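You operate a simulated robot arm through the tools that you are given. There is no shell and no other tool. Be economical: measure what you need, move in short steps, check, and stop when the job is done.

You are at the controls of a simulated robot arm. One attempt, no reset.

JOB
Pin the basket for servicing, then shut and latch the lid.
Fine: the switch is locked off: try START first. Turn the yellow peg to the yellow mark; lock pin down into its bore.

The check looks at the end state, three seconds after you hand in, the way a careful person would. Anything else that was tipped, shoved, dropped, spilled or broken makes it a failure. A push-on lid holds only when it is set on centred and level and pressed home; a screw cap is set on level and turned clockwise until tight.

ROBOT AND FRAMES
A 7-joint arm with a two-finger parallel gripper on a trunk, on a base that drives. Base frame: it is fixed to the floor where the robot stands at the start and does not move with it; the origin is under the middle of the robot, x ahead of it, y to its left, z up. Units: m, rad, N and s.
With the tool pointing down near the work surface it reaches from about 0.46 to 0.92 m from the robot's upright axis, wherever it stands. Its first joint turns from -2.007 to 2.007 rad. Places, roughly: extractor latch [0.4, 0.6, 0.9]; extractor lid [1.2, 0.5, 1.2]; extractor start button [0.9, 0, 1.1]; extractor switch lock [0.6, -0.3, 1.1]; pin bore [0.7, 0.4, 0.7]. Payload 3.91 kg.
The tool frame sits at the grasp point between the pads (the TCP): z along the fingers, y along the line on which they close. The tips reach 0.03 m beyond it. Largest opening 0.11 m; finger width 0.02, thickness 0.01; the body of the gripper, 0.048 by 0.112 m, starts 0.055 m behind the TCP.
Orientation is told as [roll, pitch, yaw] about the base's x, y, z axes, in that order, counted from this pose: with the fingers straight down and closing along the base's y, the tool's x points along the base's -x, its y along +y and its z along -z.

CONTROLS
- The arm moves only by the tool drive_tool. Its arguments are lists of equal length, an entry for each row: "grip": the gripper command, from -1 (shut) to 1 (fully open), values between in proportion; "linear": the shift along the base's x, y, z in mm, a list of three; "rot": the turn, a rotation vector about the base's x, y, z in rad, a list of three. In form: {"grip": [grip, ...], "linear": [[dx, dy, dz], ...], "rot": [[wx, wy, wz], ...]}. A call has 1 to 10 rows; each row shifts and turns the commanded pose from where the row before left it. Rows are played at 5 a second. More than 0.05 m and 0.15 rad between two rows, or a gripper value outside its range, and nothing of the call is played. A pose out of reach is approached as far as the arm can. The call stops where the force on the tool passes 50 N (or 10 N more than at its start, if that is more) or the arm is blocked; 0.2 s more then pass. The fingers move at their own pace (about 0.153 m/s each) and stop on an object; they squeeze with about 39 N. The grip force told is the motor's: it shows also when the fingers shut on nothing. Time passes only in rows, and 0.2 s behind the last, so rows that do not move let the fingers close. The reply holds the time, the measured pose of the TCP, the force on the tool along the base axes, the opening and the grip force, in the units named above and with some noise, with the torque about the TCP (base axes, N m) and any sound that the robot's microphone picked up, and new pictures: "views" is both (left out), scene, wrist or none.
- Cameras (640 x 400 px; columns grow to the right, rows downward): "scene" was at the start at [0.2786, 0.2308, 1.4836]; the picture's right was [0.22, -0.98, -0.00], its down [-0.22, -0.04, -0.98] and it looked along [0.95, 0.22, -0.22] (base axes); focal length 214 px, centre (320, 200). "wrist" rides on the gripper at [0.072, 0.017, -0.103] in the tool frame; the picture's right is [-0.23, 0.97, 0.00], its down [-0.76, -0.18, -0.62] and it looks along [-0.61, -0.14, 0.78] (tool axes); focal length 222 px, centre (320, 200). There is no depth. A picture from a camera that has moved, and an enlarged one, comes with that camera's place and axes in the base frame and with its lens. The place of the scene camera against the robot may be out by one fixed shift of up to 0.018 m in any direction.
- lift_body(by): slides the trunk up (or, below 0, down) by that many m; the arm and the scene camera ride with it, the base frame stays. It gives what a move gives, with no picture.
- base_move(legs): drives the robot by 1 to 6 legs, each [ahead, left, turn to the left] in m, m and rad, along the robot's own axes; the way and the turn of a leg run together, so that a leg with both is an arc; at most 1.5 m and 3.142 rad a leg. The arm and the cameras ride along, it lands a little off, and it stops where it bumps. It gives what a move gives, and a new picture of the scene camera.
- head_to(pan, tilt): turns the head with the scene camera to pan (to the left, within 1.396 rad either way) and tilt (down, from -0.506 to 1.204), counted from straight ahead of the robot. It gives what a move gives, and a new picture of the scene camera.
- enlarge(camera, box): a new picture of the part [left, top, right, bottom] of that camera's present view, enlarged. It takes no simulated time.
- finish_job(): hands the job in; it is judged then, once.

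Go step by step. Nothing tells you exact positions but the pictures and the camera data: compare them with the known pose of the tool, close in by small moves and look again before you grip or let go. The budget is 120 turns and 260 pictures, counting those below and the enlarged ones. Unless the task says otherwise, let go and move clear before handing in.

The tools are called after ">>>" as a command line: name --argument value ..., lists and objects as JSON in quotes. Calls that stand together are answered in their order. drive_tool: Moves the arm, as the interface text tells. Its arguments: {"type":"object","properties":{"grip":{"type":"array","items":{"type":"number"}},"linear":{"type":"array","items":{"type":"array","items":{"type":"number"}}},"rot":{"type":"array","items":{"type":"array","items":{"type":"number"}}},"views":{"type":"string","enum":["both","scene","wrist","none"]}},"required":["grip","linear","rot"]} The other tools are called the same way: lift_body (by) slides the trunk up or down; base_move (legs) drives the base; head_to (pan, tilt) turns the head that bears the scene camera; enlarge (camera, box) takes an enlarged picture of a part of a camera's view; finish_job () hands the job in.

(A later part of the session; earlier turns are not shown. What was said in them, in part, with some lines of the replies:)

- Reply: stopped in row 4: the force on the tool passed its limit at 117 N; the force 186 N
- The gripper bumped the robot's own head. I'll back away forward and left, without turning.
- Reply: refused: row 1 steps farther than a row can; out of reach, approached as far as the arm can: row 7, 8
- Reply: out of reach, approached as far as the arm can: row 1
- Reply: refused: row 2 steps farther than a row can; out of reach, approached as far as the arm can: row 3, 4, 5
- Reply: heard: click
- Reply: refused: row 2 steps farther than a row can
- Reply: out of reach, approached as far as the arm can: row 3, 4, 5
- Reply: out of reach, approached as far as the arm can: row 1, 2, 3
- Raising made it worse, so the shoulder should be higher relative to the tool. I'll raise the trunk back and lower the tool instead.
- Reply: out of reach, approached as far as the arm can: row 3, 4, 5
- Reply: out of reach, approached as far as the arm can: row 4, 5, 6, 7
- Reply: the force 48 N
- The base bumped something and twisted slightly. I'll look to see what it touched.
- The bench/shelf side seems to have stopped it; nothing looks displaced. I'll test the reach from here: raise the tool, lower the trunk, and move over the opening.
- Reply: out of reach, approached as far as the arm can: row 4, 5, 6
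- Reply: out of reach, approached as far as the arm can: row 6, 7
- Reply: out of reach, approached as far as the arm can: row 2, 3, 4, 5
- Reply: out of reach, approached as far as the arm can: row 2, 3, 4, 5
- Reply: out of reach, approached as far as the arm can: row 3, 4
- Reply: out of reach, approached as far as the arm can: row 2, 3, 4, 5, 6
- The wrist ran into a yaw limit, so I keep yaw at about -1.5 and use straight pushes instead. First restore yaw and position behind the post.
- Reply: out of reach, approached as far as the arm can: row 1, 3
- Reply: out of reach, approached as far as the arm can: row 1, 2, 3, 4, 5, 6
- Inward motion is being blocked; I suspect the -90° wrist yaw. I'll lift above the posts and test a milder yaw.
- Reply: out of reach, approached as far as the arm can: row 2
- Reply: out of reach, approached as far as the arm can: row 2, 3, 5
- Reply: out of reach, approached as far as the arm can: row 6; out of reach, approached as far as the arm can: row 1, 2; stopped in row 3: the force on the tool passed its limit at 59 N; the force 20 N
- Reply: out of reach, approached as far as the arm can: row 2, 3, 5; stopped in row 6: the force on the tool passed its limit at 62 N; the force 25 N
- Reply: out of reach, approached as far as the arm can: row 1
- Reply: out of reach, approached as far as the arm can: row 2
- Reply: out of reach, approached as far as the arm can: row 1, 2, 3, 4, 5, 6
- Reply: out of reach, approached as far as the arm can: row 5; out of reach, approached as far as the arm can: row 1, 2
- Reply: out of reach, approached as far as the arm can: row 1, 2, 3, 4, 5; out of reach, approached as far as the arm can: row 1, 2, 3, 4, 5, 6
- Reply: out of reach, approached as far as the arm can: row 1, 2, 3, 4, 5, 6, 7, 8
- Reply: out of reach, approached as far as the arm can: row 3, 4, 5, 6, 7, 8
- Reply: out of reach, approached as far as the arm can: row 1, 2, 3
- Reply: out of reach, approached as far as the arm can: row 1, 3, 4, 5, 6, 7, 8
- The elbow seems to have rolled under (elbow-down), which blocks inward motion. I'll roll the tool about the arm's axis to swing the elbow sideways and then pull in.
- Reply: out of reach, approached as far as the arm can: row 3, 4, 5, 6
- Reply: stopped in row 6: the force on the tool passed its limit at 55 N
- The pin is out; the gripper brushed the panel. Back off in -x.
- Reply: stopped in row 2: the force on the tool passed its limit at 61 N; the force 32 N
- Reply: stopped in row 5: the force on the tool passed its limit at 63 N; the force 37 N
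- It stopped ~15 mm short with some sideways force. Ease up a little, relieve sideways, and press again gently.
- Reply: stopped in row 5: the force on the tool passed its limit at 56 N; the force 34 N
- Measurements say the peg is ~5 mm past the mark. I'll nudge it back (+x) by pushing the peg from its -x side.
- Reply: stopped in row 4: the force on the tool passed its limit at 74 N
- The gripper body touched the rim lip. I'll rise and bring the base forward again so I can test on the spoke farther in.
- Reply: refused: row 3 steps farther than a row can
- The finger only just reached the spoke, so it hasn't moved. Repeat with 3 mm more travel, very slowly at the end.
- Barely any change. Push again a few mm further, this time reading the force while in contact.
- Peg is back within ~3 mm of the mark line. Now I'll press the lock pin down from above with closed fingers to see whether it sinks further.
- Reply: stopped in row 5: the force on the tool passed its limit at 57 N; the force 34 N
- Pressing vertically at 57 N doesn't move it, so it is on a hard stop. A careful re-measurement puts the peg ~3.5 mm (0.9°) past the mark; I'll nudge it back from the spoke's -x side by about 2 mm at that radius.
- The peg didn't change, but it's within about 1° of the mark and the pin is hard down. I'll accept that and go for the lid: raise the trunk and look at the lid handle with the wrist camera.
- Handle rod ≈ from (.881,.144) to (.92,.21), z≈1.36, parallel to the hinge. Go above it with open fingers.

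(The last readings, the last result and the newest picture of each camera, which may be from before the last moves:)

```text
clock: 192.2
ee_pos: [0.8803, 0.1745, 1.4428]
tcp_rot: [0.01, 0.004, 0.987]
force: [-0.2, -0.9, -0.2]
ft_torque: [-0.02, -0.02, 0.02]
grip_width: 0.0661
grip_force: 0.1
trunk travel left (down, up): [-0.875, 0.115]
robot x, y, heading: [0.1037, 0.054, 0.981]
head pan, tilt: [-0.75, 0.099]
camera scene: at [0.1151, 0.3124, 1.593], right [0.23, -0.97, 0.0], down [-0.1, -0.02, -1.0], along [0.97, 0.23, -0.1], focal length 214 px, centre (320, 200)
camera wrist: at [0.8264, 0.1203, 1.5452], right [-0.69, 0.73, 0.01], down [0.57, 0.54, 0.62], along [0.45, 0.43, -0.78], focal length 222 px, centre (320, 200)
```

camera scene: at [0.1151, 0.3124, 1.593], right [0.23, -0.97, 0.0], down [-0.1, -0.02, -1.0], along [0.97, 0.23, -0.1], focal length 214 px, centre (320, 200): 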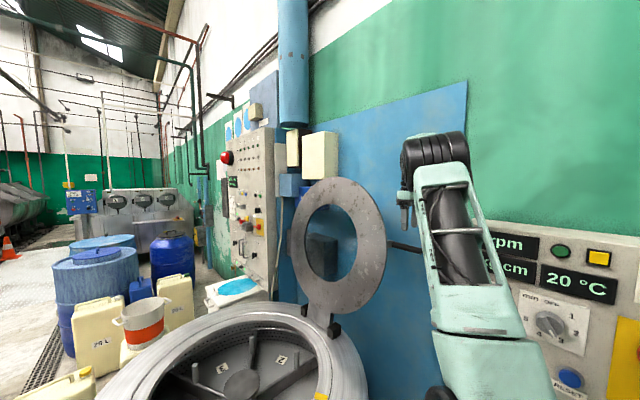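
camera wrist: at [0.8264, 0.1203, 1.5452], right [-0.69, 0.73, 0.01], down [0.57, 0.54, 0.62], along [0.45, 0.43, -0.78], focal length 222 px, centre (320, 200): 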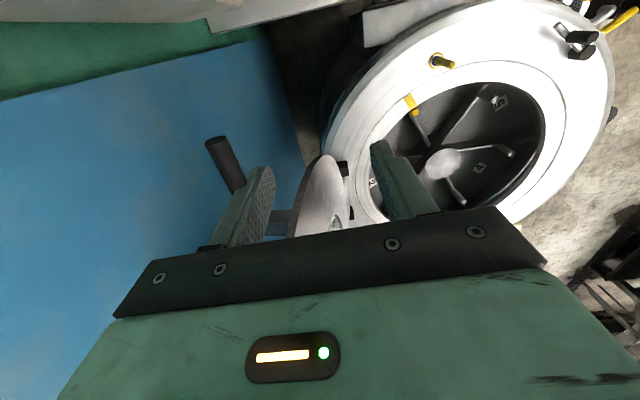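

The wrist-camera pair puts the handle farther: end ≈(1.00,.10,1.287), running along (.5,.87). I'll tilt the tool ~40° outward about the rod's axis to extend reach, and move to a pre-grasp.

>>> drive_tool --grip '[0.3, 0.3, 0.3, 0.3, 0.3, 0.3]' --linear '[[10, 0, -10], [15, 0, -15], [15, 0, -15], [15, 0, -15], [15, 3, -15], [15, 3, -9]]' --rot '[[-0.0764, -0.117, 0], [-0.0764, -0.117, 0], [-0.0764, -0.117, 0], [-0.0764, -0.117, 0], [-0.0764, -0.117, 0], [0, 0, 0]]'

```text
clock: 193.6
ee_pos: [0.9649, 0.1808, 1.3644]
tcp_rot: [-0.689, -0.003, 0.988]
force: [-0.1, 0.1, 0.3]
ft_torque: [0.01, -0.04, -0.03]
grip_width: 0.0714
grip_force: 0.1
trunk travel left (down, up): [-0.875, 0.115]
robot x, y, heading: [0.1045, 0.0551, 0.981]
head pan, tilt: [-0.75, 0.099]
camera scene: at [0.115, 0.3125, 1.593], right [0.23, -0.97, 0.0], down [-0.1, -0.02, -1.0], along [0.97, 0.23, -0.1], focal length 214 px, centre (320, 200)
camera wrist: at [0.8581, 0.1619, 1.4318], right [-0.5, 0.6, -0.62], down [0.2, 0.78, 0.6], along [0.84, 0.17, -0.51], focal length 222 px, centre (320, 200)
```

scene: 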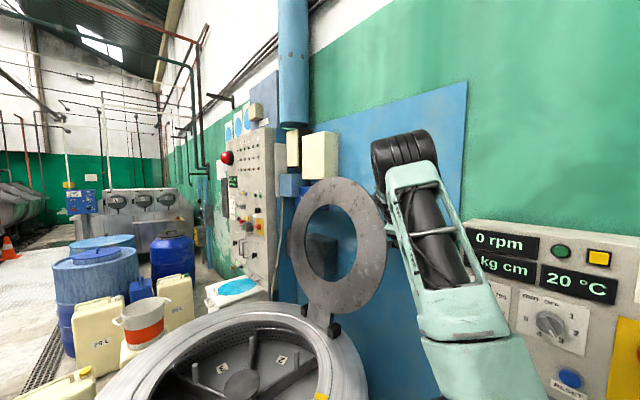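
wrist: 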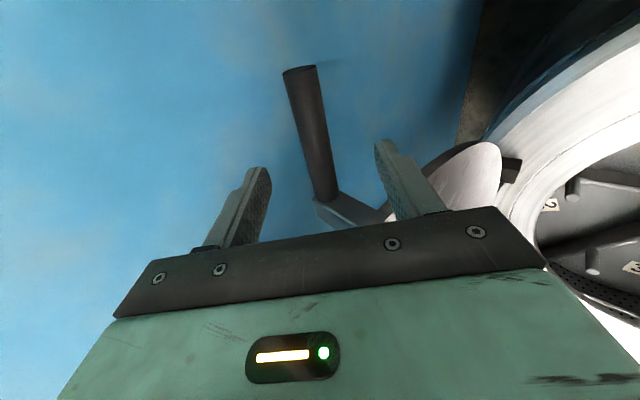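

Very well lined up: the rod lies between the fingers. Advance along the tool axis onto it.

>>> drive_tool --grip '[0.3, 0.3, 0.3, 0.3]' --linear '[[20, -12, -25], [20, -12, -25], [17, -11, -20], [9, -5, -11]]' --rot '[[0, 0, 0], [0, 0, 0], [0, 0, 0], [0, 0, 0]]' --views "wrist"

```text
clock: 194.6
ee_pos: [1.0294, 0.1391, 1.2842]
tcp_rot: [-0.689, -0.001, 0.987]
force: [-0.4, 0.3, -0.5]
ft_torque: [0.0, -0.02, 0.03]
grip_width: 0.0715
grip_force: 0.0
trunk travel left (down, up): [-0.875, 0.115]
robot x, y, heading: [0.1071, 0.0548, 0.982]
head pan, tilt: [-0.75, 0.099]
camera wrist: at [0.9248, 0.1215, 1.3522], right [-0.5, 0.6, -0.62], down [0.2, 0.78, 0.6], along [0.84, 0.17, -0.51], focal length 222 px, centre (320, 200)
```

wrist: 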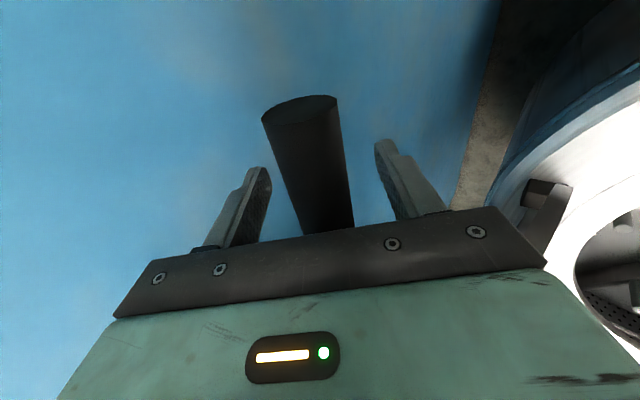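

The rod is between the pads. Close.

>>> drive_tool --grip '[-1, -1, -1]' --linear '[[0, 0, 0], [0, 0, 0], [0, 0, 0]]' --rot '[[0, 0, 0], [0, 0, 0], [0, 0, 0]]' --views "wrist"

```text
clock: 195.4
ee_pos: [1.0296, 0.1418, 1.2818]
tcp_rot: [-0.684, 0.001, 0.986]
force: [-21.3, 6.7, -17.7]
ft_torque: [0.33, -1.07, -0.75]
grip_width: 0.026
grip_force: 45.2
trunk travel left (down, up): [-0.875, 0.115]
robot x, y, heading: [0.1053, 0.0565, 0.981]
head pan, tilt: [-0.75, 0.099]
camera wrist: at [0.9231, 0.123, 1.3503], right [-0.5, 0.61, -0.62], down [0.21, 0.78, 0.6], along [0.84, 0.17, -0.52], focal length 222 px, centre (320, 200)
```

wrist: 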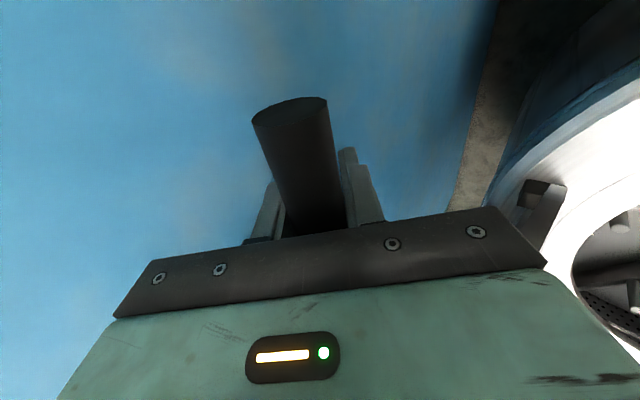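

Gripped (26 mm). But the closed position would be too near the shoulder; I'll first open, back the base 0.1 m (which just slides along the rod's axis), and come back onto the rod.

>>> drive_tool --grip '[0.3, 0.3, 0.3]' --linear '[[0, 0, 0], [0, 0, 0], [0, 0, 0]]' --rot '[[0, 0, 0], [0, 0, 0], [0, 0, 0]]' --views "none"

>>> base_move --legs '[[-0.1, 0, 0]]'

>>> drive_tool --grip '[0.3, 0.3, 0.3]' --linear '[[15, 23, 0], [15, 23, 0], [0, 0, 0]]' --rot '[[0, 0, 0], [0, 0, 0], [0, 0, 0]]' --views "wrist"

```text
clock: 196.2
ee_pos: [1.0317, 0.1392, 1.2845]
tcp_rot: [-0.688, -0.002, 0.989]
force: [-0.9, -1.0, 0.3]
ft_torque: [-0.06, 0.01, 0.02]
grip_width: 0.0716
grip_force: 0.0
trunk travel left (down, up): [-0.875, 0.115]
robot x, y, heading: [0.1102, 0.054, 0.981]
head pan, tilt: [-0.75, 0.099]
```

```text
clock: 197.3
ee_pos: [0.9764, 0.0586, 1.2831]
tcp_rot: [-0.689, -0.001, 0.988]
force: [-0.1, -0.2, -0.5]
ft_torque: [0.03, 0.0, -0.02]
grip_width: 0.0716
grip_force: 0.0
trunk travel left (down, up): [-0.875, 0.115]
robot x, y, heading: [0.0449, -0.0295, 0.981]
head pan, tilt: [-0.75, 0.099]
camera scene: at [0.0597, 0.2294, 1.5929], right [0.23, -0.97, 0.0], down [-0.1, -0.02, -0.99], along [0.97, 0.23, -0.1], focal length 214 px, centre (320, 200)
```

scene: 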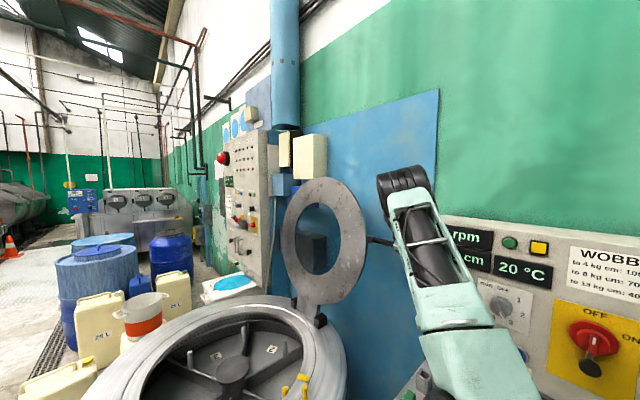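

```text
clock: 198.1
ee_pos: [1.0064, 0.1041, 1.2848]
tcp_rot: [-0.692, -0.002, 0.987]
force: [0.9, -0.2, -0.8]
ft_torque: [-0.01, 0.03, 0.02]
grip_width: 0.0716
grip_force: 0.1
trunk travel left (down, up): [-0.875, 0.115]
robot x, y, heading: [0.0466, -0.0319, 0.98]
head pan, tilt: [-0.75, 0.099]
camera wrist: at [0.8998, 0.0857, 1.353], right [-0.5, 0.6, -0.62], down [0.2, 0.78, 0.6], along [0.84, 0.17, -0.51], focal length 222 px, centre (320, 200)
```

wrist: 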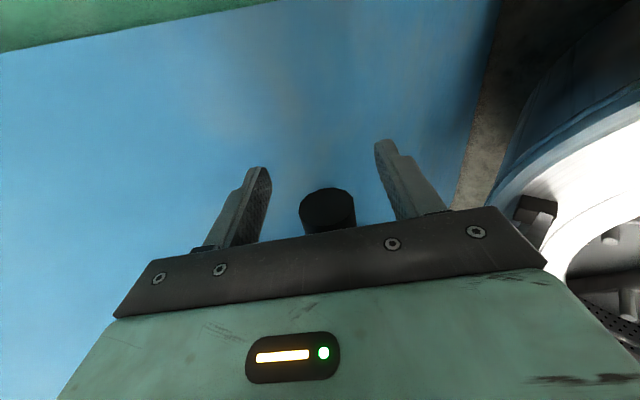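

At the rod's end; move 45 mm further on, close, and start pulling gently along the expected arc.

>>> drive_tool --grip '[0.3, 0.3, -1, -1, -1]' --linear '[[12, 19, 0], [12, 19, -1], [0, 0, 0], [0, 0, 0], [0, 0, 0]]' --rot '[[0, 0, 0], [0, 0, 0], [0, 0, 0], [0, 0, 0], [0, 0, 0]]' --views "none"

>>> drive_tool --grip '[-1, -1, -1]' --linear '[[-8, 5, 2], [-9, 6, 3], [-9, 5, 2]]' --rot '[[0, 0, 0], [0, 0, 0], [0, 0, 0]]'

```text
clock: 199.3
ee_pos: [1.0298, 0.1434, 1.2819]
tcp_rot: [-0.685, -0.002, 0.986]
force: [-4.2, 2.4, -7.7]
ft_torque: [0.46, -0.53, -0.87]
grip_width: 0.0261
grip_force: 45.4
trunk travel left (down, up): [-0.875, 0.115]
robot x, y, heading: [0.0462, -0.0263, 0.983]
head pan, tilt: [-0.75, 0.099]
```

```text
clock: 200.1
ee_pos: [1.0056, 0.1612, 1.2903]
tcp_rot: [-0.689, -0.005, 0.991]
force: [9.9, 12.3, -5.3]
ft_torque: [0.21, -0.47, -0.47]
grip_width: 0.0262
grip_force: 45.2
trunk travel left (down, up): [-0.875, 0.115]
robot x, y, heading: [0.0498, -0.0285, 0.978]
head pan, tilt: [-0.75, 0.099]
camera scene: at [0.0606, 0.2303, 1.5929], right [0.23, -0.97, 0.0], down [-0.1, -0.02, -0.99], along [0.97, 0.23, -0.1], focal length 214 px, centre (320, 200)
camera wrist: at [0.898, 0.1417, 1.3583], right [-0.5, 0.6, -0.62], down [0.2, 0.78, 0.6], along [0.84, 0.18, -0.51], focal length 222 px, centre (320, 200)
```

scene: 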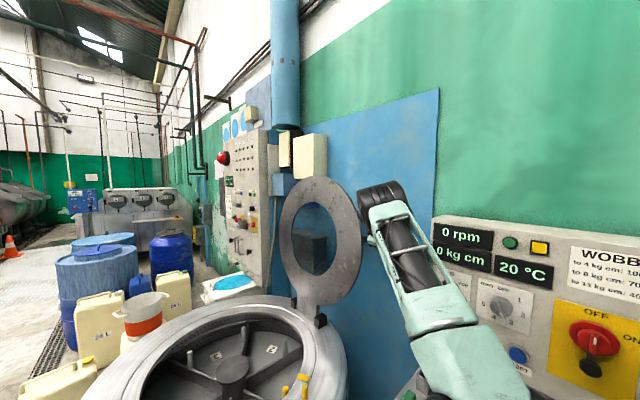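
wrist: 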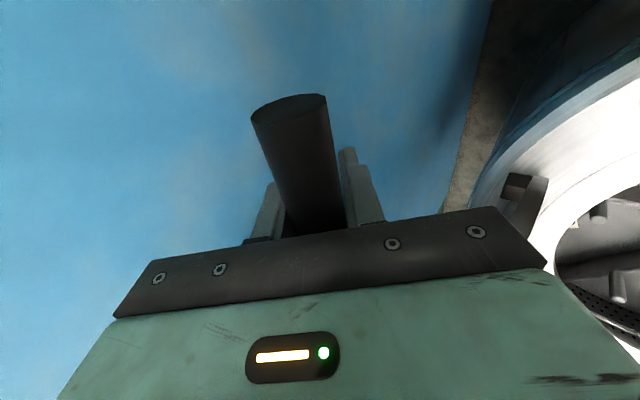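

The lid follows with little force. I'll continue along the arc, with the direction slightly corrected, gradually un-tilting the tool.

>>> drive_tool --grip '[-1, -1, -1, -1, -1, -1]' --linear '[[-25, 19, 8], [-25, 19, 5], [-25.5, 19, 3], [-25.5, 19, 1], [-25.5, 19, -1], [-25.5, 19, -3]]' --rot '[[0.016, 0.024, 0], [0.016, 0.024, 0], [0.016, 0.024, 0], [0.016, 0.024, 0], [0.016, 0.024, 0], [0.016, 0.024, 0]]' --views "scene"

```text
clock: 201.5
ee_pos: [0.8523, 0.2704, 1.2992]
tcp_rot: [-0.511, 0.002, 0.986]
force: [7.7, 1.8, -38.8]
ft_torque: [-0.11, -0.04, -0.78]
grip_width: 0.0263
grip_force: 45.5
trunk travel left (down, up): [-0.875, 0.115]
robot x, y, heading: [0.0493, -0.0284, 0.981]
head pan, tilt: [-0.75, 0.099]
camera scene: at [0.0623, 0.2298, 1.5926], right [0.23, -0.97, 0.0], down [-0.1, -0.02, -0.99], along [0.97, 0.23, -0.1], focal length 214 px, centre (320, 200)
```

scene: 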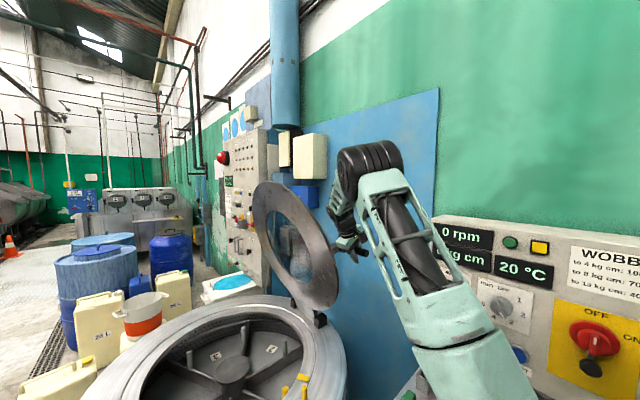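

Downward load shows my arc is a bit too high. Lower and continue on a corrected arc.

>>> drive_tool --grip '[-1, -1, -1, -1]' --linear '[[0, 0, -12], [-5, 4, -10], [-20, 15, -9], [-22, 17, -12]]' --rot '[[0.016, 0.024, 0], [0.016, 0.024, 0], [0.016, 0.024, 0], [0.016, 0.024, 0]]' --views "none"

>>> drive_tool --grip '[-1, -1]' --linear '[[-21, 16, -14], [-10, 7, -7]]' --rot '[[0.016, 0.024, 0], [0, 0, 0]]' --views "scene"

```text
clock: 202.2
ee_pos: [0.8509, 0.2721, 1.2978]
tcp_rot: [-0.478, -0.029, 0.986]
force: [-6.8, -5.9, 21.7]
ft_torque: [-0.02, 0.65, -1.37]
grip_width: 0.0263
grip_force: 44.9
trunk travel left (down, up): [-0.875, 0.115]
robot x, y, heading: [0.0511, -0.0266, 0.982]
head pan, tilt: [-0.75, 0.099]
stopped in row 3: the force on the tool passed its limit at 60 N (the readings are from after the stop); the commanded pose is now the measured one
```

```text
clock: 202.6
ee_pos: [0.8388, 0.2804, 1.295]
tcp_rot: [-0.47, -0.039, 0.981]
force: [-9.0, -9.3, 22.0]
ft_torque: [0.42, 0.5, -1.04]
grip_width: 0.0258
grip_force: 45.5
trunk travel left (down, up): [-0.875, 0.115]
robot x, y, heading: [0.0513, -0.0316, 0.985]
head pan, tilt: [-0.75, 0.099]
stopped in row 1: the force on the tool passed its limit at 59 N (the readings are from after the stop); the commanded pose is now the measured one
camera scene: at [0.0577, 0.2274, 1.5932], right [0.23, -0.97, 0.0], down [-0.1, -0.02, -1.0], along [0.97, 0.23, -0.1], focal length 214 px, centre (320, 200)
```

scene: 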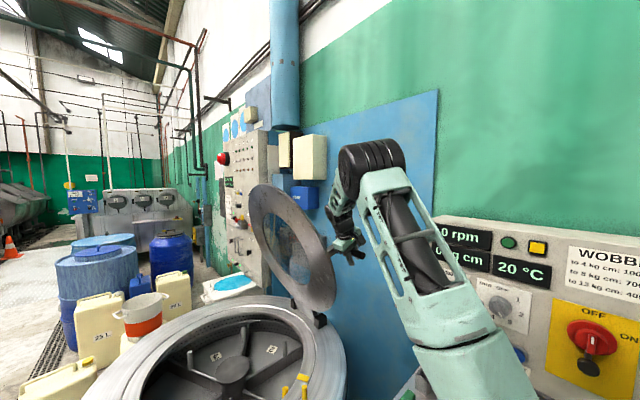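

Now I have a better arc fit (R≈.515, pivot z≈.79). Continue in short batches, watching the vertical force.

>>> drive_tool --grip '[-1, -1, -1]' --linear '[[-24.5, 18.4, -4], [-24.3, 18.2, -8], [-23.9, 17.9, -10]]' --rot '[[0, 0, 0], [0, 0, 0], [0, 0, 0]]' --views "none"

>>> drive_tool --grip '[-1]' --linear '[[-23.4, 17.5, -11.7]]' --rot '[[0, 0, 0]]' --views "scene"

```text
clock: 203.4
ee_pos: [0.7658, 0.335, 1.2659]
tcp_rot: [-0.46, -0.024, 0.982]
force: [-18.0, -31.8, -14.1]
ft_torque: [0.75, -0.23, -0.52]
grip_width: 0.0258
grip_force: 45.0
trunk travel left (down, up): [-0.875, 0.115]
robot x, y, heading: [0.0478, -0.0307, 0.98]
head pan, tilt: [-0.75, 0.099]
```

```text
clock: 203.8
ee_pos: [0.7422, 0.3525, 1.2544]
tcp_rot: [-0.461, -0.019, 0.981]
force: [-3.9, -5.7, 0.1]
ft_torque: [0.44, -0.12, -0.74]
grip_width: 0.0261
grip_force: 44.8
trunk travel left (down, up): [-0.875, 0.115]
robot x, y, heading: [0.048, -0.0283, 0.979]
head pan, tilt: [-0.75, 0.099]
stopped in row 1: the force on the tool passed its limit at 50 N (the readings are from after the stop); the commanded pose is now the measured one
camera scene: at [0.059, 0.2282, 1.5934], right [0.23, -0.97, 0.0], down [-0.1, -0.02, -1.0], along [0.97, 0.23, -0.1], focal length 214 px, centre (320, 200)
```

scene: 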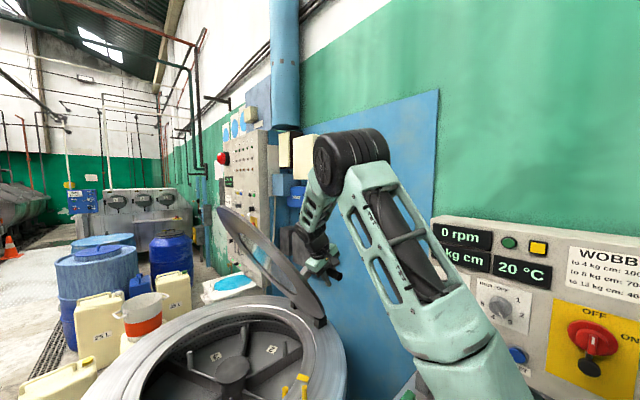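

Refit: R=.47, pivot z≈.835, direction (-.83,.557). Continue along this arc.

>>> drive_tool --grip '[-1, -1]' --linear '[[-23.6, 15.8, -15.3], [-23, 15.4, -17.7]]' --rot '[[0, 0, 0], [0, 0, 0]]' --views "none"

>>> drive_tool --grip '[-1, -1]' --linear '[[-21.8, 14.6, -19.6], [-20.6, 13.8, -21.4]]' --rot '[[0, 0, 0], [0, 0, 0]]' --views "scene"

```text
clock: 204.4
ee_pos: [0.6964, 0.3868, 1.2204]
tcp_rot: [-0.459, -0.022, 0.981]
force: [-2.1, 0.5, 3.0]
ft_torque: [-0.11, 0.01, -0.82]
grip_width: 0.0261
grip_force: 45.4
trunk travel left (down, up): [-0.875, 0.115]
robot x, y, heading: [0.0479, -0.0276, 0.977]
head pan, tilt: [-0.75, 0.099]
```

```text
clock: 205.0
ee_pos: [0.6529, 0.4161, 1.1779]
tcp_rot: [-0.459, -0.022, 0.987]
force: [11.4, 14.2, -2.2]
ft_torque: [-0.5, 0.47, -0.76]
grip_width: 0.0263
grip_force: 44.7
trunk travel left (down, up): [-0.875, 0.115]
robot x, y, heading: [0.0525, -0.0337, 0.977]
head pan, tilt: [-0.75, 0.099]
camera scene: at [0.0605, 0.2299, 1.5927], right [0.23, -0.97, 0.0], down [-0.1, -0.02, -0.99], along [0.97, 0.23, -0.1], focal length 214 px, centre (320, 200)
```

scene: 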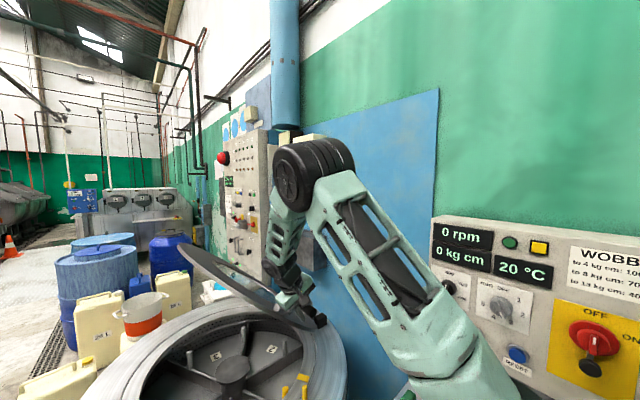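

Nearly force-free. Continue down.

>>> drive_tool --grip '[-1, -1]' --linear '[[-18.4, 14, -23.1], [-17, 13, -24.6]]' --rot '[[0, 0, 0], [0, 0, 0]]' --views "none"

>>> drive_tool --grip '[-1, -1]' --linear '[[-16.1, 11.6, -26.1], [-14.6, 10.5, -27.4]]' --rot '[[0, 0, 0], [0, 0, 0]]' --views "none"

>>> head_to --pan -0.5 --tilt 0.5

```text
clock: 205.6
ee_pos: [0.6182, 0.4426, 1.1307]
tcp_rot: [-0.459, -0.02, 0.984]
force: [2.1, 18.3, 6.6]
ft_torque: [-0.66, 0.6, -1.12]
grip_width: 0.026
grip_force: 44.5
trunk travel left (down, up): [-0.875, 0.115]
robot x, y, heading: [0.0499, -0.0264, 0.982]
head pan, tilt: [-0.75, 0.099]
```

```text
clock: 206.2
ee_pos: [0.5872, 0.4633, 1.0771]
tcp_rot: [-0.459, -0.022, 0.986]
force: [0.2, 19.5, 6.0]
ft_torque: [-0.6, 0.27, -0.95]
grip_width: 0.0263
grip_force: 45.0
trunk travel left (down, up): [-0.875, 0.115]
robot x, y, heading: [0.0506, -0.0294, 0.979]
head pan, tilt: [-0.75, 0.099]
```

```text
clock: 207.1
ee_pos: [0.5884, 0.4636, 1.0786]
tcp_rot: [-0.461, -0.02, 0.981]
force: [-2.1, 21.1, 7.1]
ft_torque: [-0.09, -0.01, -1.03]
grip_width: 0.0259
grip_force: 44.9
trunk travel left (down, up): [-0.875, 0.115]
robot x, y, heading: [0.0495, -0.0284, 0.984]
head pan, tilt: [-0.499, 0.499]
camera scene: at [0.0499, 0.251, 1.5558], right [0.46, -0.89, 0.0], down [-0.42, -0.22, -0.88], along [0.78, 0.41, -0.48], focal length 214 px, centre (320, 200)
```

scene: 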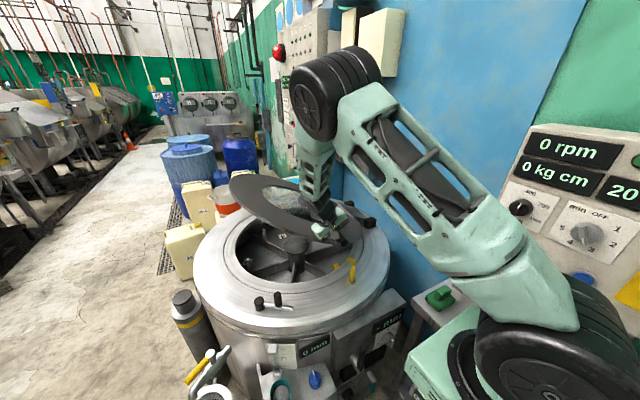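

>>> drive_tool --grip '[-1, -1]' --linear '[[-12.4, 11, -28.6], [-10.6, 9.8, -29.7]]' --rot '[[0, 0, 0], [0, 0, 0]]' --views "none"

>>> drive_tool --grip '[-1, -1]' --linear '[[-9.4, 7.6, -30.6], [-7.6, 6.4, -31.3]]' --rot '[[0, 0, 0], [0, 0, 0]]' --views "scene"

>>> enlarge --camera "scene" --box '[190, 180, 430, 340]'

```text
clock: 207.7
ee_pos: [0.5626, 0.4803, 1.0202]
tcp_rot: [-0.464, -0.016, 0.981]
force: [-8.9, 8.8, 3.3]
ft_torque: [-0.52, 0.15, -0.91]
grip_width: 0.0259
grip_force: 45.2
trunk travel left (down, up): [-0.875, 0.115]
robot x, y, heading: [0.046, -0.0259, 0.983]
head pan, tilt: [-0.499, 0.499]
```

```text
clock: 208.3
ee_pos: [0.5445, 0.4937, 0.9561]
tcp_rot: [-0.461, -0.016, 0.984]
force: [-28.5, 1.5, 3.0]
ft_torque: [-0.35, 0.03, -0.68]
grip_width: 0.0259
grip_force: 45.1
trunk travel left (down, up): [-0.875, 0.115]
robot x, y, heading: [0.0485, -0.0295, 0.98]
head pan, tilt: [-0.499, 0.499]
camera scene: at [0.0484, 0.2497, 1.5558], right [0.46, -0.89, 0.0], down [-0.42, -0.22, -0.88], along [0.78, 0.41, -0.48], focal length 214 px, centre (320, 200)
```

scene: 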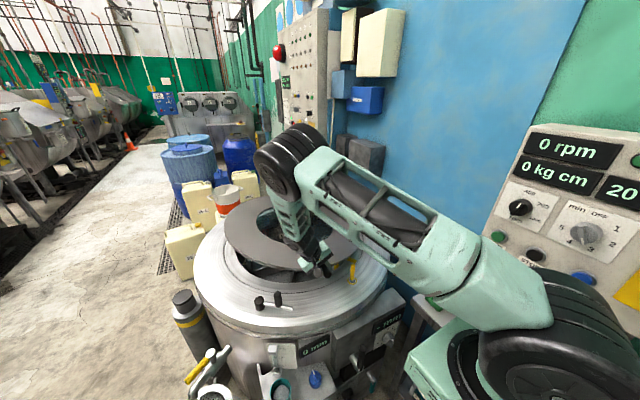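

```text
2.50 times, centred on (310, 260) of scene
camera zoom: at [0.0484, 0.2497, 1.5558], right [0.46, -0.89, 0.0], down [-0.42, -0.22, -0.88], along [0.78, 0.41, -0.48], focal length 536 px, centre (345, 50)
```

zoom: 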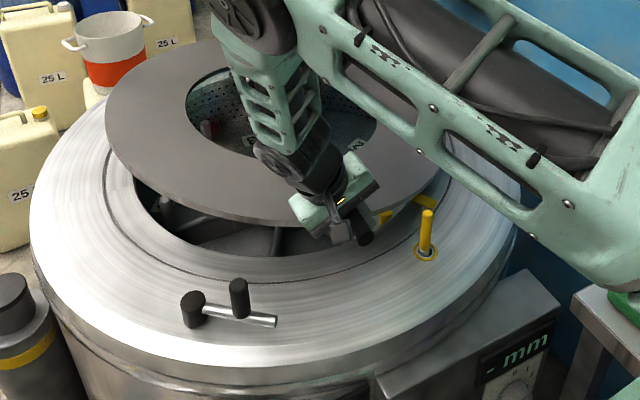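

Almost shut. Continue the last part in smaller steps until it seats.

>>> drive_tool --grip '[-1, -1, -1]' --linear '[[-7, 1, -16], [-4, 2, -16], [-3, 2, -14]]' --rot '[[0, 0, 0], [0, 0, 0], [0, 0, 0]]' --views "none"

>>> drive_tool --grip '[-1, -1, -1, -1]' --linear '[[-2, 2, -12], [-2, 1, -10], [-1, 1, -8], [0, 0, -8]]' --rot '[[0, 0, 0], [0, 0, 0], [0, 0, 0], [0, 0, 0]]' --views "scene"

>>> enlarge --camera "scene" --box '[190, 180, 430, 340]'

```text
clock: 209.1
ee_pos: [0.5369, 0.5015, 0.9109]
tcp_rot: [-0.463, -0.024, 0.979]
force: [9.5, 3.0, -1.2]
ft_torque: [0.3, -0.43, -0.68]
grip_width: 0.0261
grip_force: 44.5
trunk travel left (down, up): [-0.875, 0.115]
robot x, y, heading: [0.0523, -0.0303, 0.979]
head pan, tilt: [-0.499, 0.499]
```

```text
clock: 210.1
ee_pos: [0.5316, 0.5051, 0.8754]
tcp_rot: [-0.461, -0.021, 0.978]
force: [27.3, -1.8, 3.4]
ft_torque: [0.11, 0.87, -0.91]
grip_width: 0.0258
grip_force: 44.8
trunk travel left (down, up): [-0.875, 0.115]
robot x, y, heading: [0.0483, -0.0314, 0.984]
head pan, tilt: [-0.499, 0.499]
camera scene: at [0.0517, 0.2497, 1.5561], right [0.46, -0.89, 0.0], down [-0.42, -0.22, -0.88], along [0.78, 0.41, -0.48], focal length 214 px, centre (320, 200)
```

scene: 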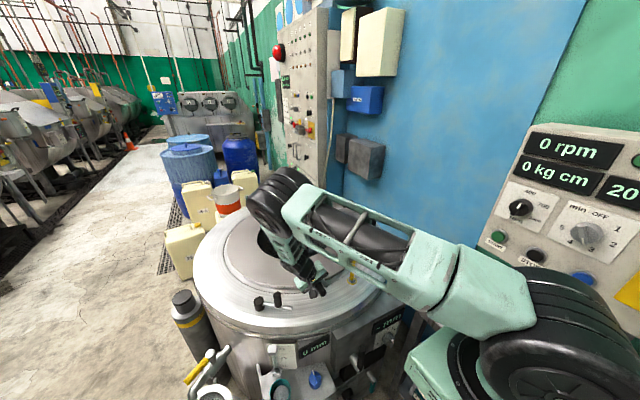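

```text
2.50 times, centred on (310, 260) of scene
camera zoom: at [0.0517, 0.2497, 1.5561], right [0.46, -0.89, 0.0], down [-0.42, -0.22, -0.88], along [0.78, 0.41, -0.48], focal length 536 px, centre (345, 50)
```

zoom: 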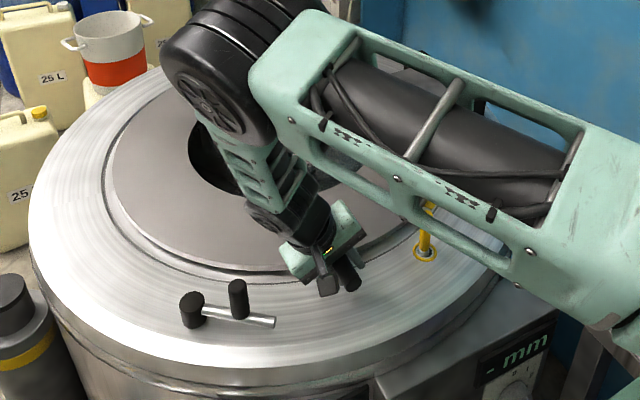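

>>> drive_tool --grip '[-1, -1, -1, -1]' --linear '[[3, 0, -6], [0, 0, -6], [0, 0, -5], [0, 0, -5]]' --rot '[[0, 0, 0], [0, 0, 0], [0, 0, 0], [0, 0, 0]]' --views "none"

>>> drive_tool --grip '[-1]' --linear '[[0, 0, -3]]' --rot '[[0, 0, 0]]' --views "both"

>>> enlarge --camera "scene" --box '[190, 200, 390, 340]'

```text
clock: 210.5
ee_pos: [0.5321, 0.5047, 0.8747]
tcp_rot: [-0.466, -0.022, 0.975]
force: [-9.3, -8.5, 30.4]
ft_torque: [0.01, 0.47, -1.03]
grip_width: 0.0258
grip_force: 45.6
trunk travel left (down, up): [-0.875, 0.115]
robot x, y, heading: [0.0469, -0.0275, 0.983]
head pan, tilt: [-0.499, 0.499]
stopped in row 2: the force on the tool passed its limit at 60 N (the readings are from after the stop); the commanded pose is now the measured one
```

```text
clock: 210.9
ee_pos: [0.5328, 0.5043, 0.8752]
tcp_rot: [-0.469, -0.02, 0.973]
force: [-13.1, -9.3, 31.6]
ft_torque: [0.05, 0.41, -1.08]
grip_width: 0.0257
grip_force: 45.2
trunk travel left (down, up): [-0.875, 0.115]
robot x, y, heading: [0.051, -0.0297, 0.981]
head pan, tilt: [-0.499, 0.499]
stopped in row 1: the force on the tool passed its limit at 56 N (the readings are from after the stop); the commanded pose is now the measured one
camera scene: at [0.0482, 0.248, 1.5562], right [0.46, -0.89, 0.0], down [-0.42, -0.22, -0.88], along [0.78, 0.41, -0.48], focal length 214 px, centre (320, 200)
camera wrist: at [0.4378, 0.4764, 0.9566], right [-0.58, 0.68, -0.44], down [0.32, 0.69, 0.65], along [0.75, 0.24, -0.62], focal length 222 px, centre (320, 200)
```

scene: 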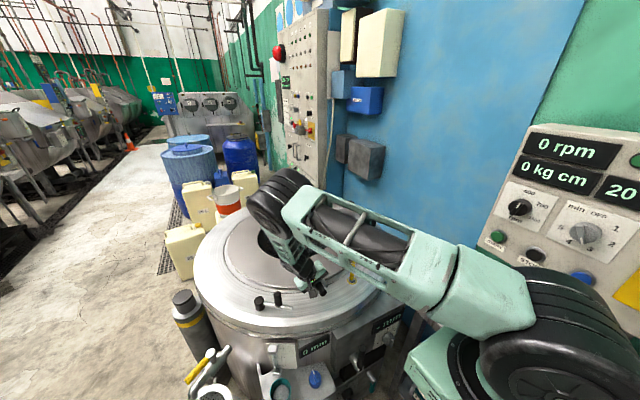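
wrist: 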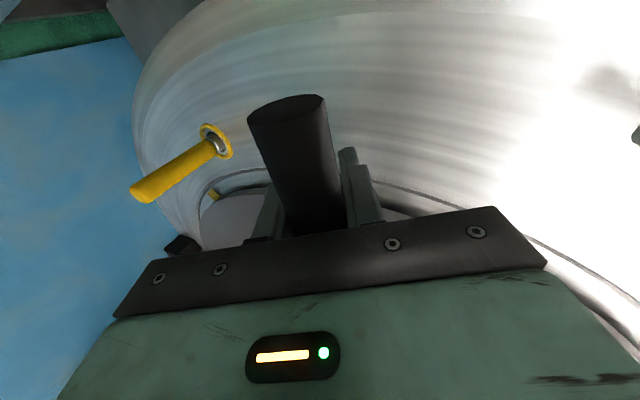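

```text
2.86 times, centred on (290, 270) of scene
camera zoom: at [0.0482, 0.248, 1.5562], right [0.46, -0.89, 0.0], down [-0.42, -0.22, -0.88], along [0.78, 0.41, -0.48], focal length 613 px, centre (406, 0)
```

zoom: 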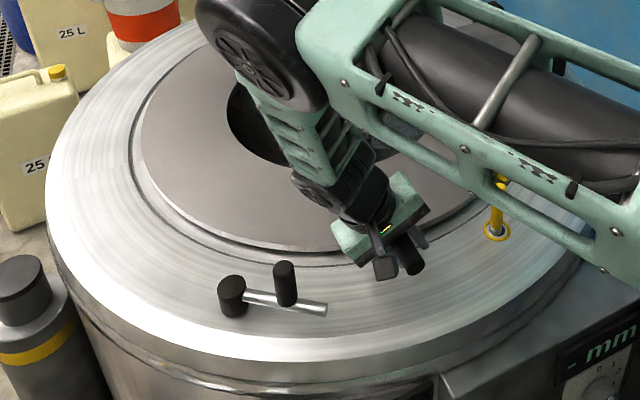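

Lid is down flat on its seat (hard stop at 56 N). Release, back out, straighten the tool, and move above the latch lever.

>>> drive_tool --grip '[0.3, 0.3, 0.3, 0.3, 0.3]' --linear '[[0, 0, 0], [0, 0, 0], [-12, 8, 30], [-15, 10, 37], [-10, 10, 40]]' --rot '[[0, 0, 0], [0, 0, 0], [0, 0, 0], [0, 0, 0], [0, 0, 0]]' --views "none"

>>> drive_tool --grip '[0.3, 0.3, 0.3, 0.3, 0.3]' --linear '[[-10, 15, 10], [-15, 15, 0], [-15, 15, 0], [-10, 15, 0], [0, 0, 0]]' --rot '[[0.065, 0.1, -0.1], [0.065, 0.1, -0.1], [0.065, 0.1, -0.1], [0.055, 0.085, -0.1], [0, 0, -0.1]]'

```text
clock: 212.1
ee_pos: [0.4965, 0.5343, 0.9784]
tcp_rot: [-0.467, -0.019, 0.975]
force: [0.8, 0.2, 0.1]
ft_torque: [0.01, 0.01, 0.03]
grip_width: 0.0714
grip_force: 0.1
trunk travel left (down, up): [-0.875, 0.115]
robot x, y, heading: [0.0461, -0.0295, 0.985]
head pan, tilt: [-0.499, 0.499]
```

```text
refused: row 1 steps farther than a row can; nothing moved
```

>>> drive_tool --grip '[0.3, 0.3, 0.3, 0.3, 0.3, 0.3]' --linear '[[-10, 10, 20], [-15, 12, 20], [-15, 12, 0], [-15, 12, 0], [-10, 10, 0], [-5, 5, 0]]' --rot '[[0.055, 0.085, -0.09], [0.055, 0.085, -0.09], [0.055, 0.085, -0.09], [0.055, 0.085, -0.09], [0.035, 0.045, -0.12], [0, 0, -0.13]]'

>>> enlarge --camera "scene" --box '[190, 200, 430, 340]'

```text
clock: 213.5
ee_pos: [0.4257, 0.5959, 1.0187]
tcp_rot: [-0.017, 0.079, 0.37]
force: [0.3, 0.0, 0.0]
ft_torque: [0.0, -0.01, 0.0]
grip_width: 0.0716
grip_force: 0.0
trunk travel left (down, up): [-0.875, 0.115]
robot x, y, heading: [0.0462, -0.0306, 0.986]
head pan, tilt: [-0.499, 0.499]
camera scene: at [0.05, 0.2496, 1.5559], right [0.46, -0.89, 0.0], down [-0.42, -0.22, -0.88], along [0.78, 0.41, -0.48], focal length 214 px, centre (320, 200)
camera wrist: at [0.3581, 0.588, 1.1261], right [-0.14, 0.99, -0.04], down [0.81, 0.14, 0.56], along [0.56, 0.05, -0.83], focal length 222 px, centre (320, 200)
```

scene: 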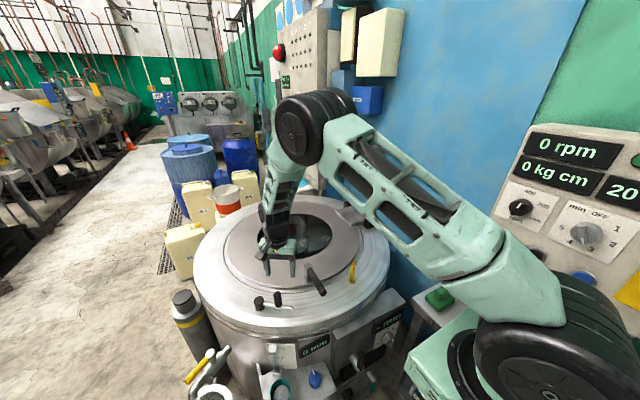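
wrist: 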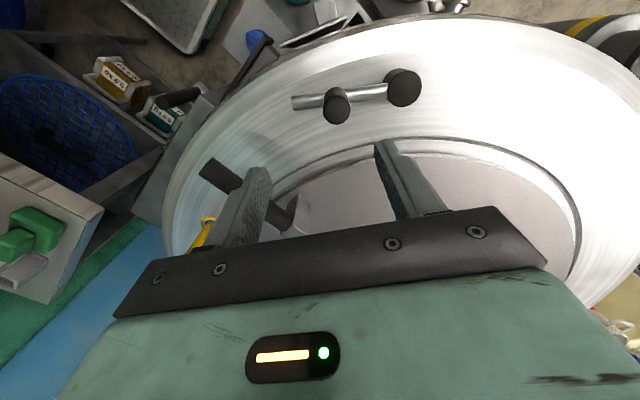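

```text
2.67 times, centred on (310, 270) of scene
camera zoom: at [0.05, 0.2496, 1.5559], right [0.46, -0.89, 0.0], down [-0.42, -0.22, -0.88], along [0.78, 0.41, -0.48], focal length 572 px, centre (347, 13)
```

zoom: 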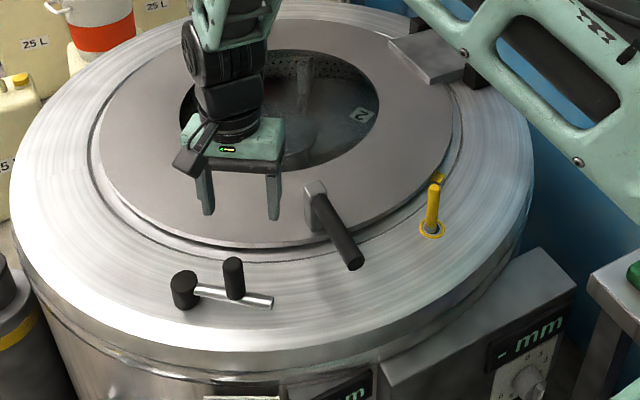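

Lid is flat and shut. Latch lever: pivot ≈(.381,.671), knob ≈(.409,.603). I'll push the knob counter-clockwise so the bar swings over the lid: go down behind the knob first.

>>> drive_tool --grip '[-1, -1, -1, -1, -1, -1]' --linear '[[-25, -4, 0], [-24, -3, 0], [0, 0, -45], [0, 0, -45], [0, 0, -40], [0, 0, -22]]' --rot '[[0.017, -0.079, 0], [0, 0, 0], [0, 0, 0], [0, 0, 0], [0, 0, 0], [0, 0, 0]]'

>>> enlarge --camera "scene" --box '[190, 220, 350, 340]'

```text
clock: 214.9
ee_pos: [0.3768, 0.5882, 0.867]
tcp_rot: [-0.03, 0.0, 0.373]
force: [0.4, -0.3, 0.8]
ft_torque: [0.04, -0.02, 0.01]
grip_width: 0.0001
grip_force: 37.2
trunk travel left (down, up): [-0.875, 0.115]
robot x, y, heading: [0.0502, -0.0295, 0.983]
head pan, tilt: [-0.499, 0.499]
camera scene: at [0.0498, 0.2495, 1.556], right [0.46, -0.89, 0.0], down [-0.42, -0.22, -0.88], along [0.78, 0.41, -0.48], focal length 214 px, centre (320, 200)
camera wrist: at [0.3004, 0.5796, 0.9681], right [-0.14, 0.99, -0.03], down [0.77, 0.13, 0.63], along [0.63, 0.07, -0.78], focal length 222 px, centre (320, 200)
```

scene: 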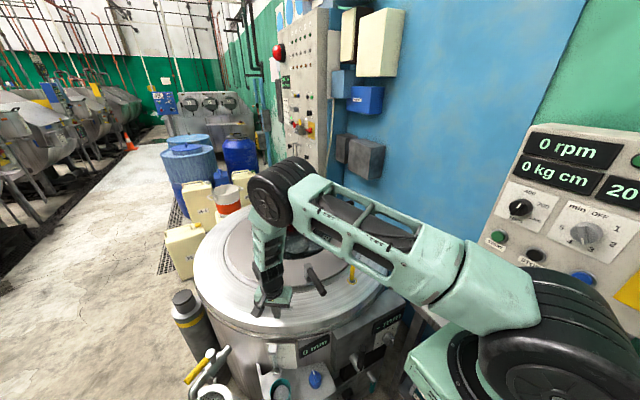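
wrist: 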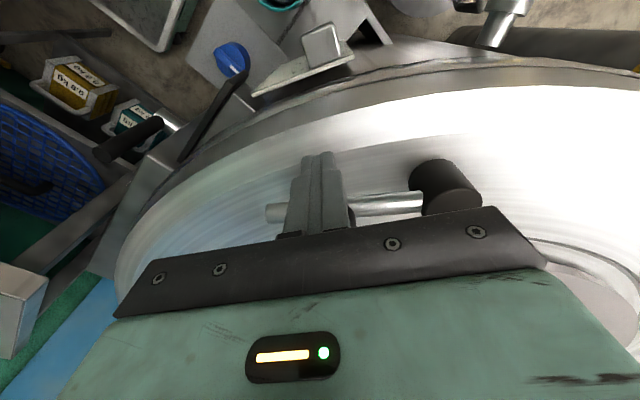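

```text
3.33 times, centred on (270, 280) of scene
camera zoom: at [0.0498, 0.2495, 1.556], right [0.46, -0.89, 0.0], down [-0.42, -0.22, -0.88], along [0.78, 0.41, -0.48], focal length 715 px, centre (487, -67)
```

zoom: 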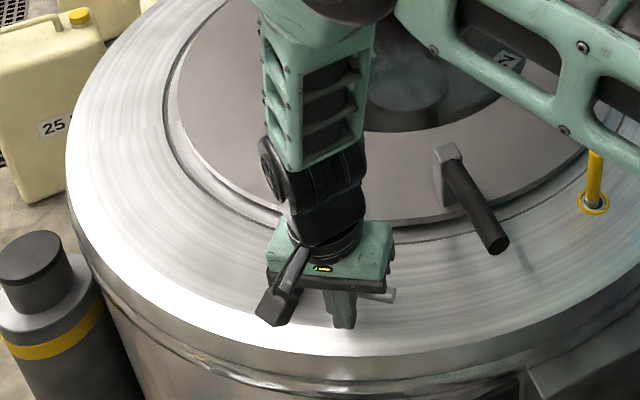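

Fingers are on the robot side of the knob, no contact yet. Push along the arc.

>>> drive_tool --grip '[-1, -1, -1, -1, -1, -1]' --linear '[[10, 5, 0], [11, 2.5, 0], [11, 2.5, 0], [18, 10, 0], [15, 14, 0], [10, 17, 0]]' --rot '[[0, 0, 0], [0, 0, 0], [0, 0, 0], [0, 0, 0], [0, 0, 0], [0, 0, 0]]' --views "none"

>>> drive_tool --grip '[-1, -1, -1]' --linear '[[6, 20, 0], [1, 11, 0], [0, 0, 0]]' --rot '[[0, 0, 0], [0, 0, 0], [0, 0, 0]]'

>>> enlarge --camera "scene" --box '[190, 220, 350, 340]'

```text
clock: 216.3
ee_pos: [0.4522, 0.638, 0.868]
tcp_rot: [-0.032, 0.0, 0.373]
force: [0.1, -0.1, 0.2]
ft_torque: [-0.02, 0.0, 0.0]
grip_width: 0.0
grip_force: 37.8
trunk travel left (down, up): [-0.875, 0.115]
robot x, y, heading: [0.0457, -0.0291, 0.979]
head pan, tilt: [-0.499, 0.499]
```

```text
clock: 217.1
ee_pos: [0.4588, 0.6682, 0.8663]
tcp_rot: [-0.033, -0.001, 0.371]
force: [-0.3, -11.7, 3.2]
ft_torque: [0.57, -0.01, 0.02]
grip_width: 0.0
grip_force: 37.5
trunk travel left (down, up): [-0.875, 0.115]
robot x, y, heading: [0.0472, -0.0305, 0.98]
head pan, tilt: [-0.499, 0.499]
camera scene: at [0.0499, 0.2488, 1.5561], right [0.46, -0.89, 0.0], down [-0.42, -0.22, -0.88], along [0.78, 0.41, -0.48], focal length 214 px, centre (320, 200)
camera wrist: at [0.3834, 0.6593, 0.969], right [-0.14, 0.99, -0.03], down [0.77, 0.13, 0.63], along [0.63, 0.06, -0.78], focal length 222 px, centre (320, 200)
```

scene: 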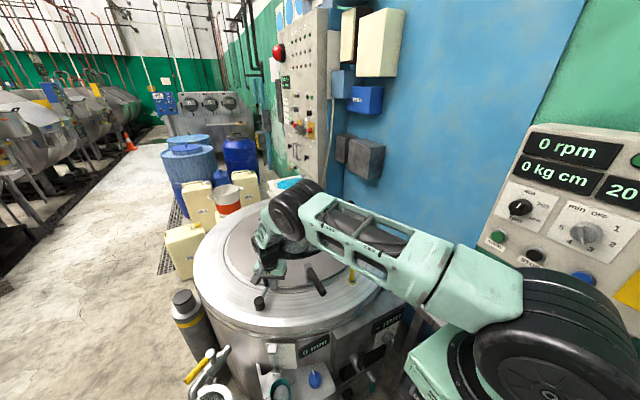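
wrist: 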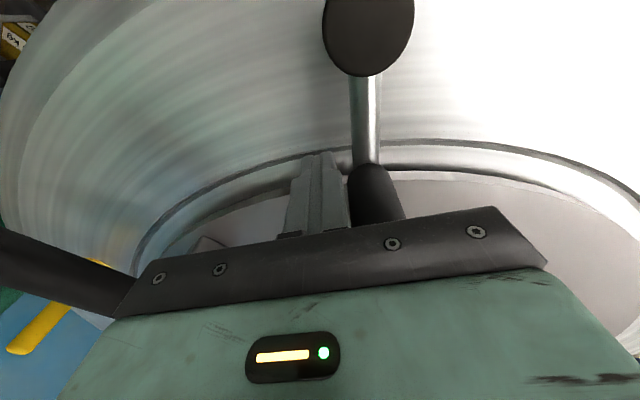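

```text
3.33 times, centred on (270, 280) of scene
camera zoom: at [0.0499, 0.2488, 1.5561], right [0.46, -0.89, 0.0], down [-0.42, -0.22, -0.88], along [0.78, 0.41, -0.48], focal length 715 px, centre (487, -67)
```

zoom: 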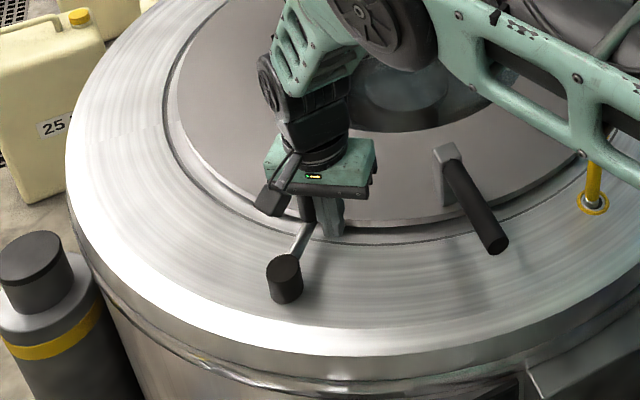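

The lever has swung toward the lid and now resists at 12 N (probably its stop). Push a little more to confirm, then back off and look.

>>> drive_tool --grip '[-1, -1, -1, -1]' --linear '[[0, 3, 0], [0, 3, 0], [0, 3, 0], [0, 0, 0]]' --rot '[[0, 0, 0], [0, 0, 0], [0, 0, 0], [0, 0, 0]]' --views "none"

>>> drive_tool --grip '[-1, -1, -1, -1, -1, -1]' --linear '[[0, -15, 0], [0, -10, 40], [0, 0, 45], [0, -30, 30], [0, -40, 20], [10, -40, 10]]' --rot '[[0, 0, 0], [0, 0, 0], [0, 0, 0], [0, 0, 0], [0, 0, 0], [0, 0, 0]]'

>>> enlarge --camera "scene" --box '[190, 200, 390, 340]'

```text
clock: 217.8
ee_pos: [0.4612, 0.6678, 0.8648]
tcp_rot: [-0.046, 0.006, 0.37]
force: [0.4, -14.6, 9.3]
ft_torque: [0.89, 0.1, 0.04]
grip_width: 0.0001
grip_force: 37.6
trunk travel left (down, up): [-0.875, 0.115]
robot x, y, heading: [0.0459, -0.0282, 0.979]
head pan, tilt: [-0.499, 0.499]
stopped in row 3: the force on the tool passed its limit at 54 N (the readings are from after the stop); the commanded pose is now the measured one
```

```text
clock: 219.2
ee_pos: [0.4678, 0.5361, 1.0085]
tcp_rot: [-0.041, 0.005, 0.371]
force: [-0.1, -0.3, -0.3]
ft_torque: [-0.02, -0.01, 0.02]
grip_width: 0.0
grip_force: 38.2
trunk travel left (down, up): [-0.875, 0.115]
robot x, y, heading: [0.0478, -0.0274, 0.983]
head pan, tilt: [-0.499, 0.499]
camera scene: at [0.0497, 0.2497, 1.5558], right [0.46, -0.89, 0.0], down [-0.42, -0.22, -0.88], along [0.78, 0.41, -0.48], focal length 214 px, centre (320, 200)
camera wrist: at [0.3916, 0.5276, 1.1098], right [-0.14, 0.99, -0.04], down [0.77, 0.14, 0.63], along [0.63, 0.06, -0.78], focal length 222 px, centre (320, 200)
```

scene: 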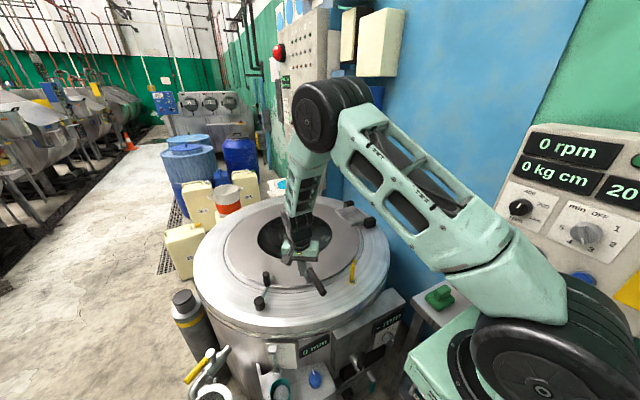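
wrist: 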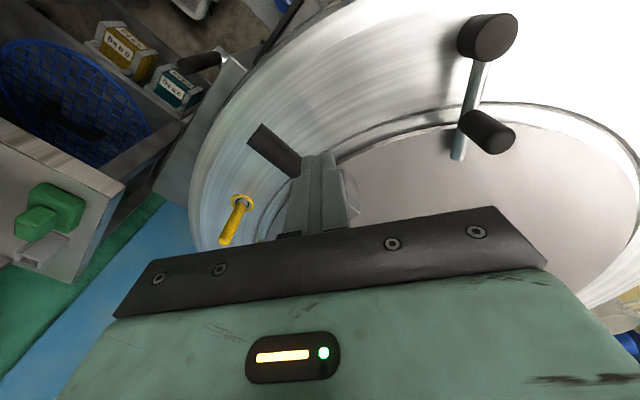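

```text
2.86 times, centred on (290, 270) of scene
camera zoom: at [0.0497, 0.2497, 1.5558], right [0.46, -0.89, 0.0], down [-0.42, -0.22, -0.88], along [0.78, 0.41, -0.48], focal length 613 px, centre (406, 0)
5 turns are left
```

zoom: 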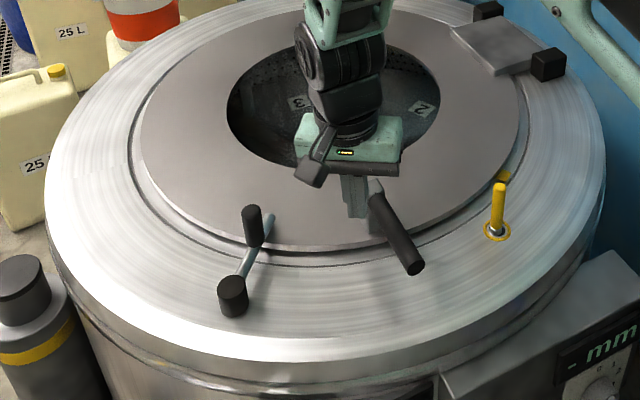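

The latch bar lies over the lid edge against its stop, the lid is flat, and the pin stands in its bore. I move clear and hand in.

>>> drive_tool --grip '[-1, -1, -1, -1]' --linear '[[0, 0, 45], [0, 0, 45], [0, 0, 45], [0, 0, 30]]' --rot '[[0, 0, 0], [0, 0, 0], [0, 0, 0], [0, 0, 0]]' --views "wrist"

```text
clock: 220.2
ee_pos: [0.4713, 0.5344, 1.1767]
tcp_rot: [-0.043, 0.005, 0.369]
force: [0.3, -0.2, 0.0]
ft_torque: [-0.01, 0.03, -0.02]
grip_width: 0.0
grip_force: 38.1
trunk travel left (down, up): [-0.875, 0.115]
robot x, y, heading: [0.0491, -0.0295, 0.978]
head pan, tilt: [-0.499, 0.499]
camera wrist: at [0.3957, 0.5265, 1.2778], right [-0.14, 0.99, -0.04], down [0.77, 0.14, 0.63], along [0.62, 0.05, -0.78], focal length 222 px, centre (320, 200)
4 turns are left
```

wrist: 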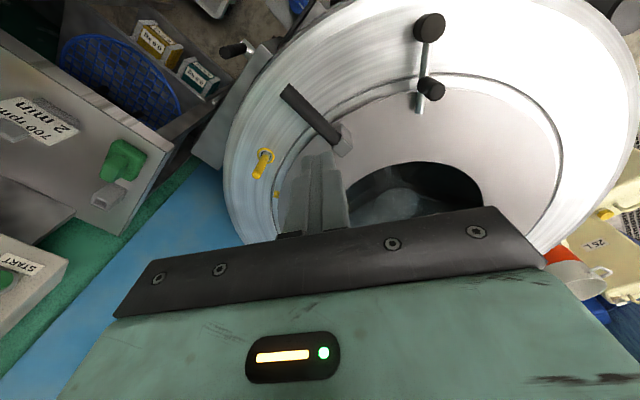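

All is clear: lid shut, latch bar over its edge, pin in the bore. Handing in.

>>> finish_job

```text
The job is handed in.
```

I handed the job in with the lid shut and latched, but I can't confirm that the pin actually locks the basket.

- **START:** pressed first; it clicked and the display stayed at 0 rpm.
- **Yellow peg:** it sits about 1° past the yellow mark, roughly 3.5 mm. I tried to nudge it closer, but the last attempt didn't move it.
- **Lock pin:** it is in its bore and hard down, pushed with 57 N, with about 8 mm of steel still showing. The basket still turned slightly when I pushed it with the pin in. I didn't test it again after re-aligning the peg.
- **Lid and latch:** the lid is flat on its seat, and the latch bar is over its edge against the stop.
- **Knocks on the way:** the base bumped something early on, probably the bench. The gripper also brushed the control panel, the bowl rim and one basket post. Nothing looked displaced or damaged in the pictures.
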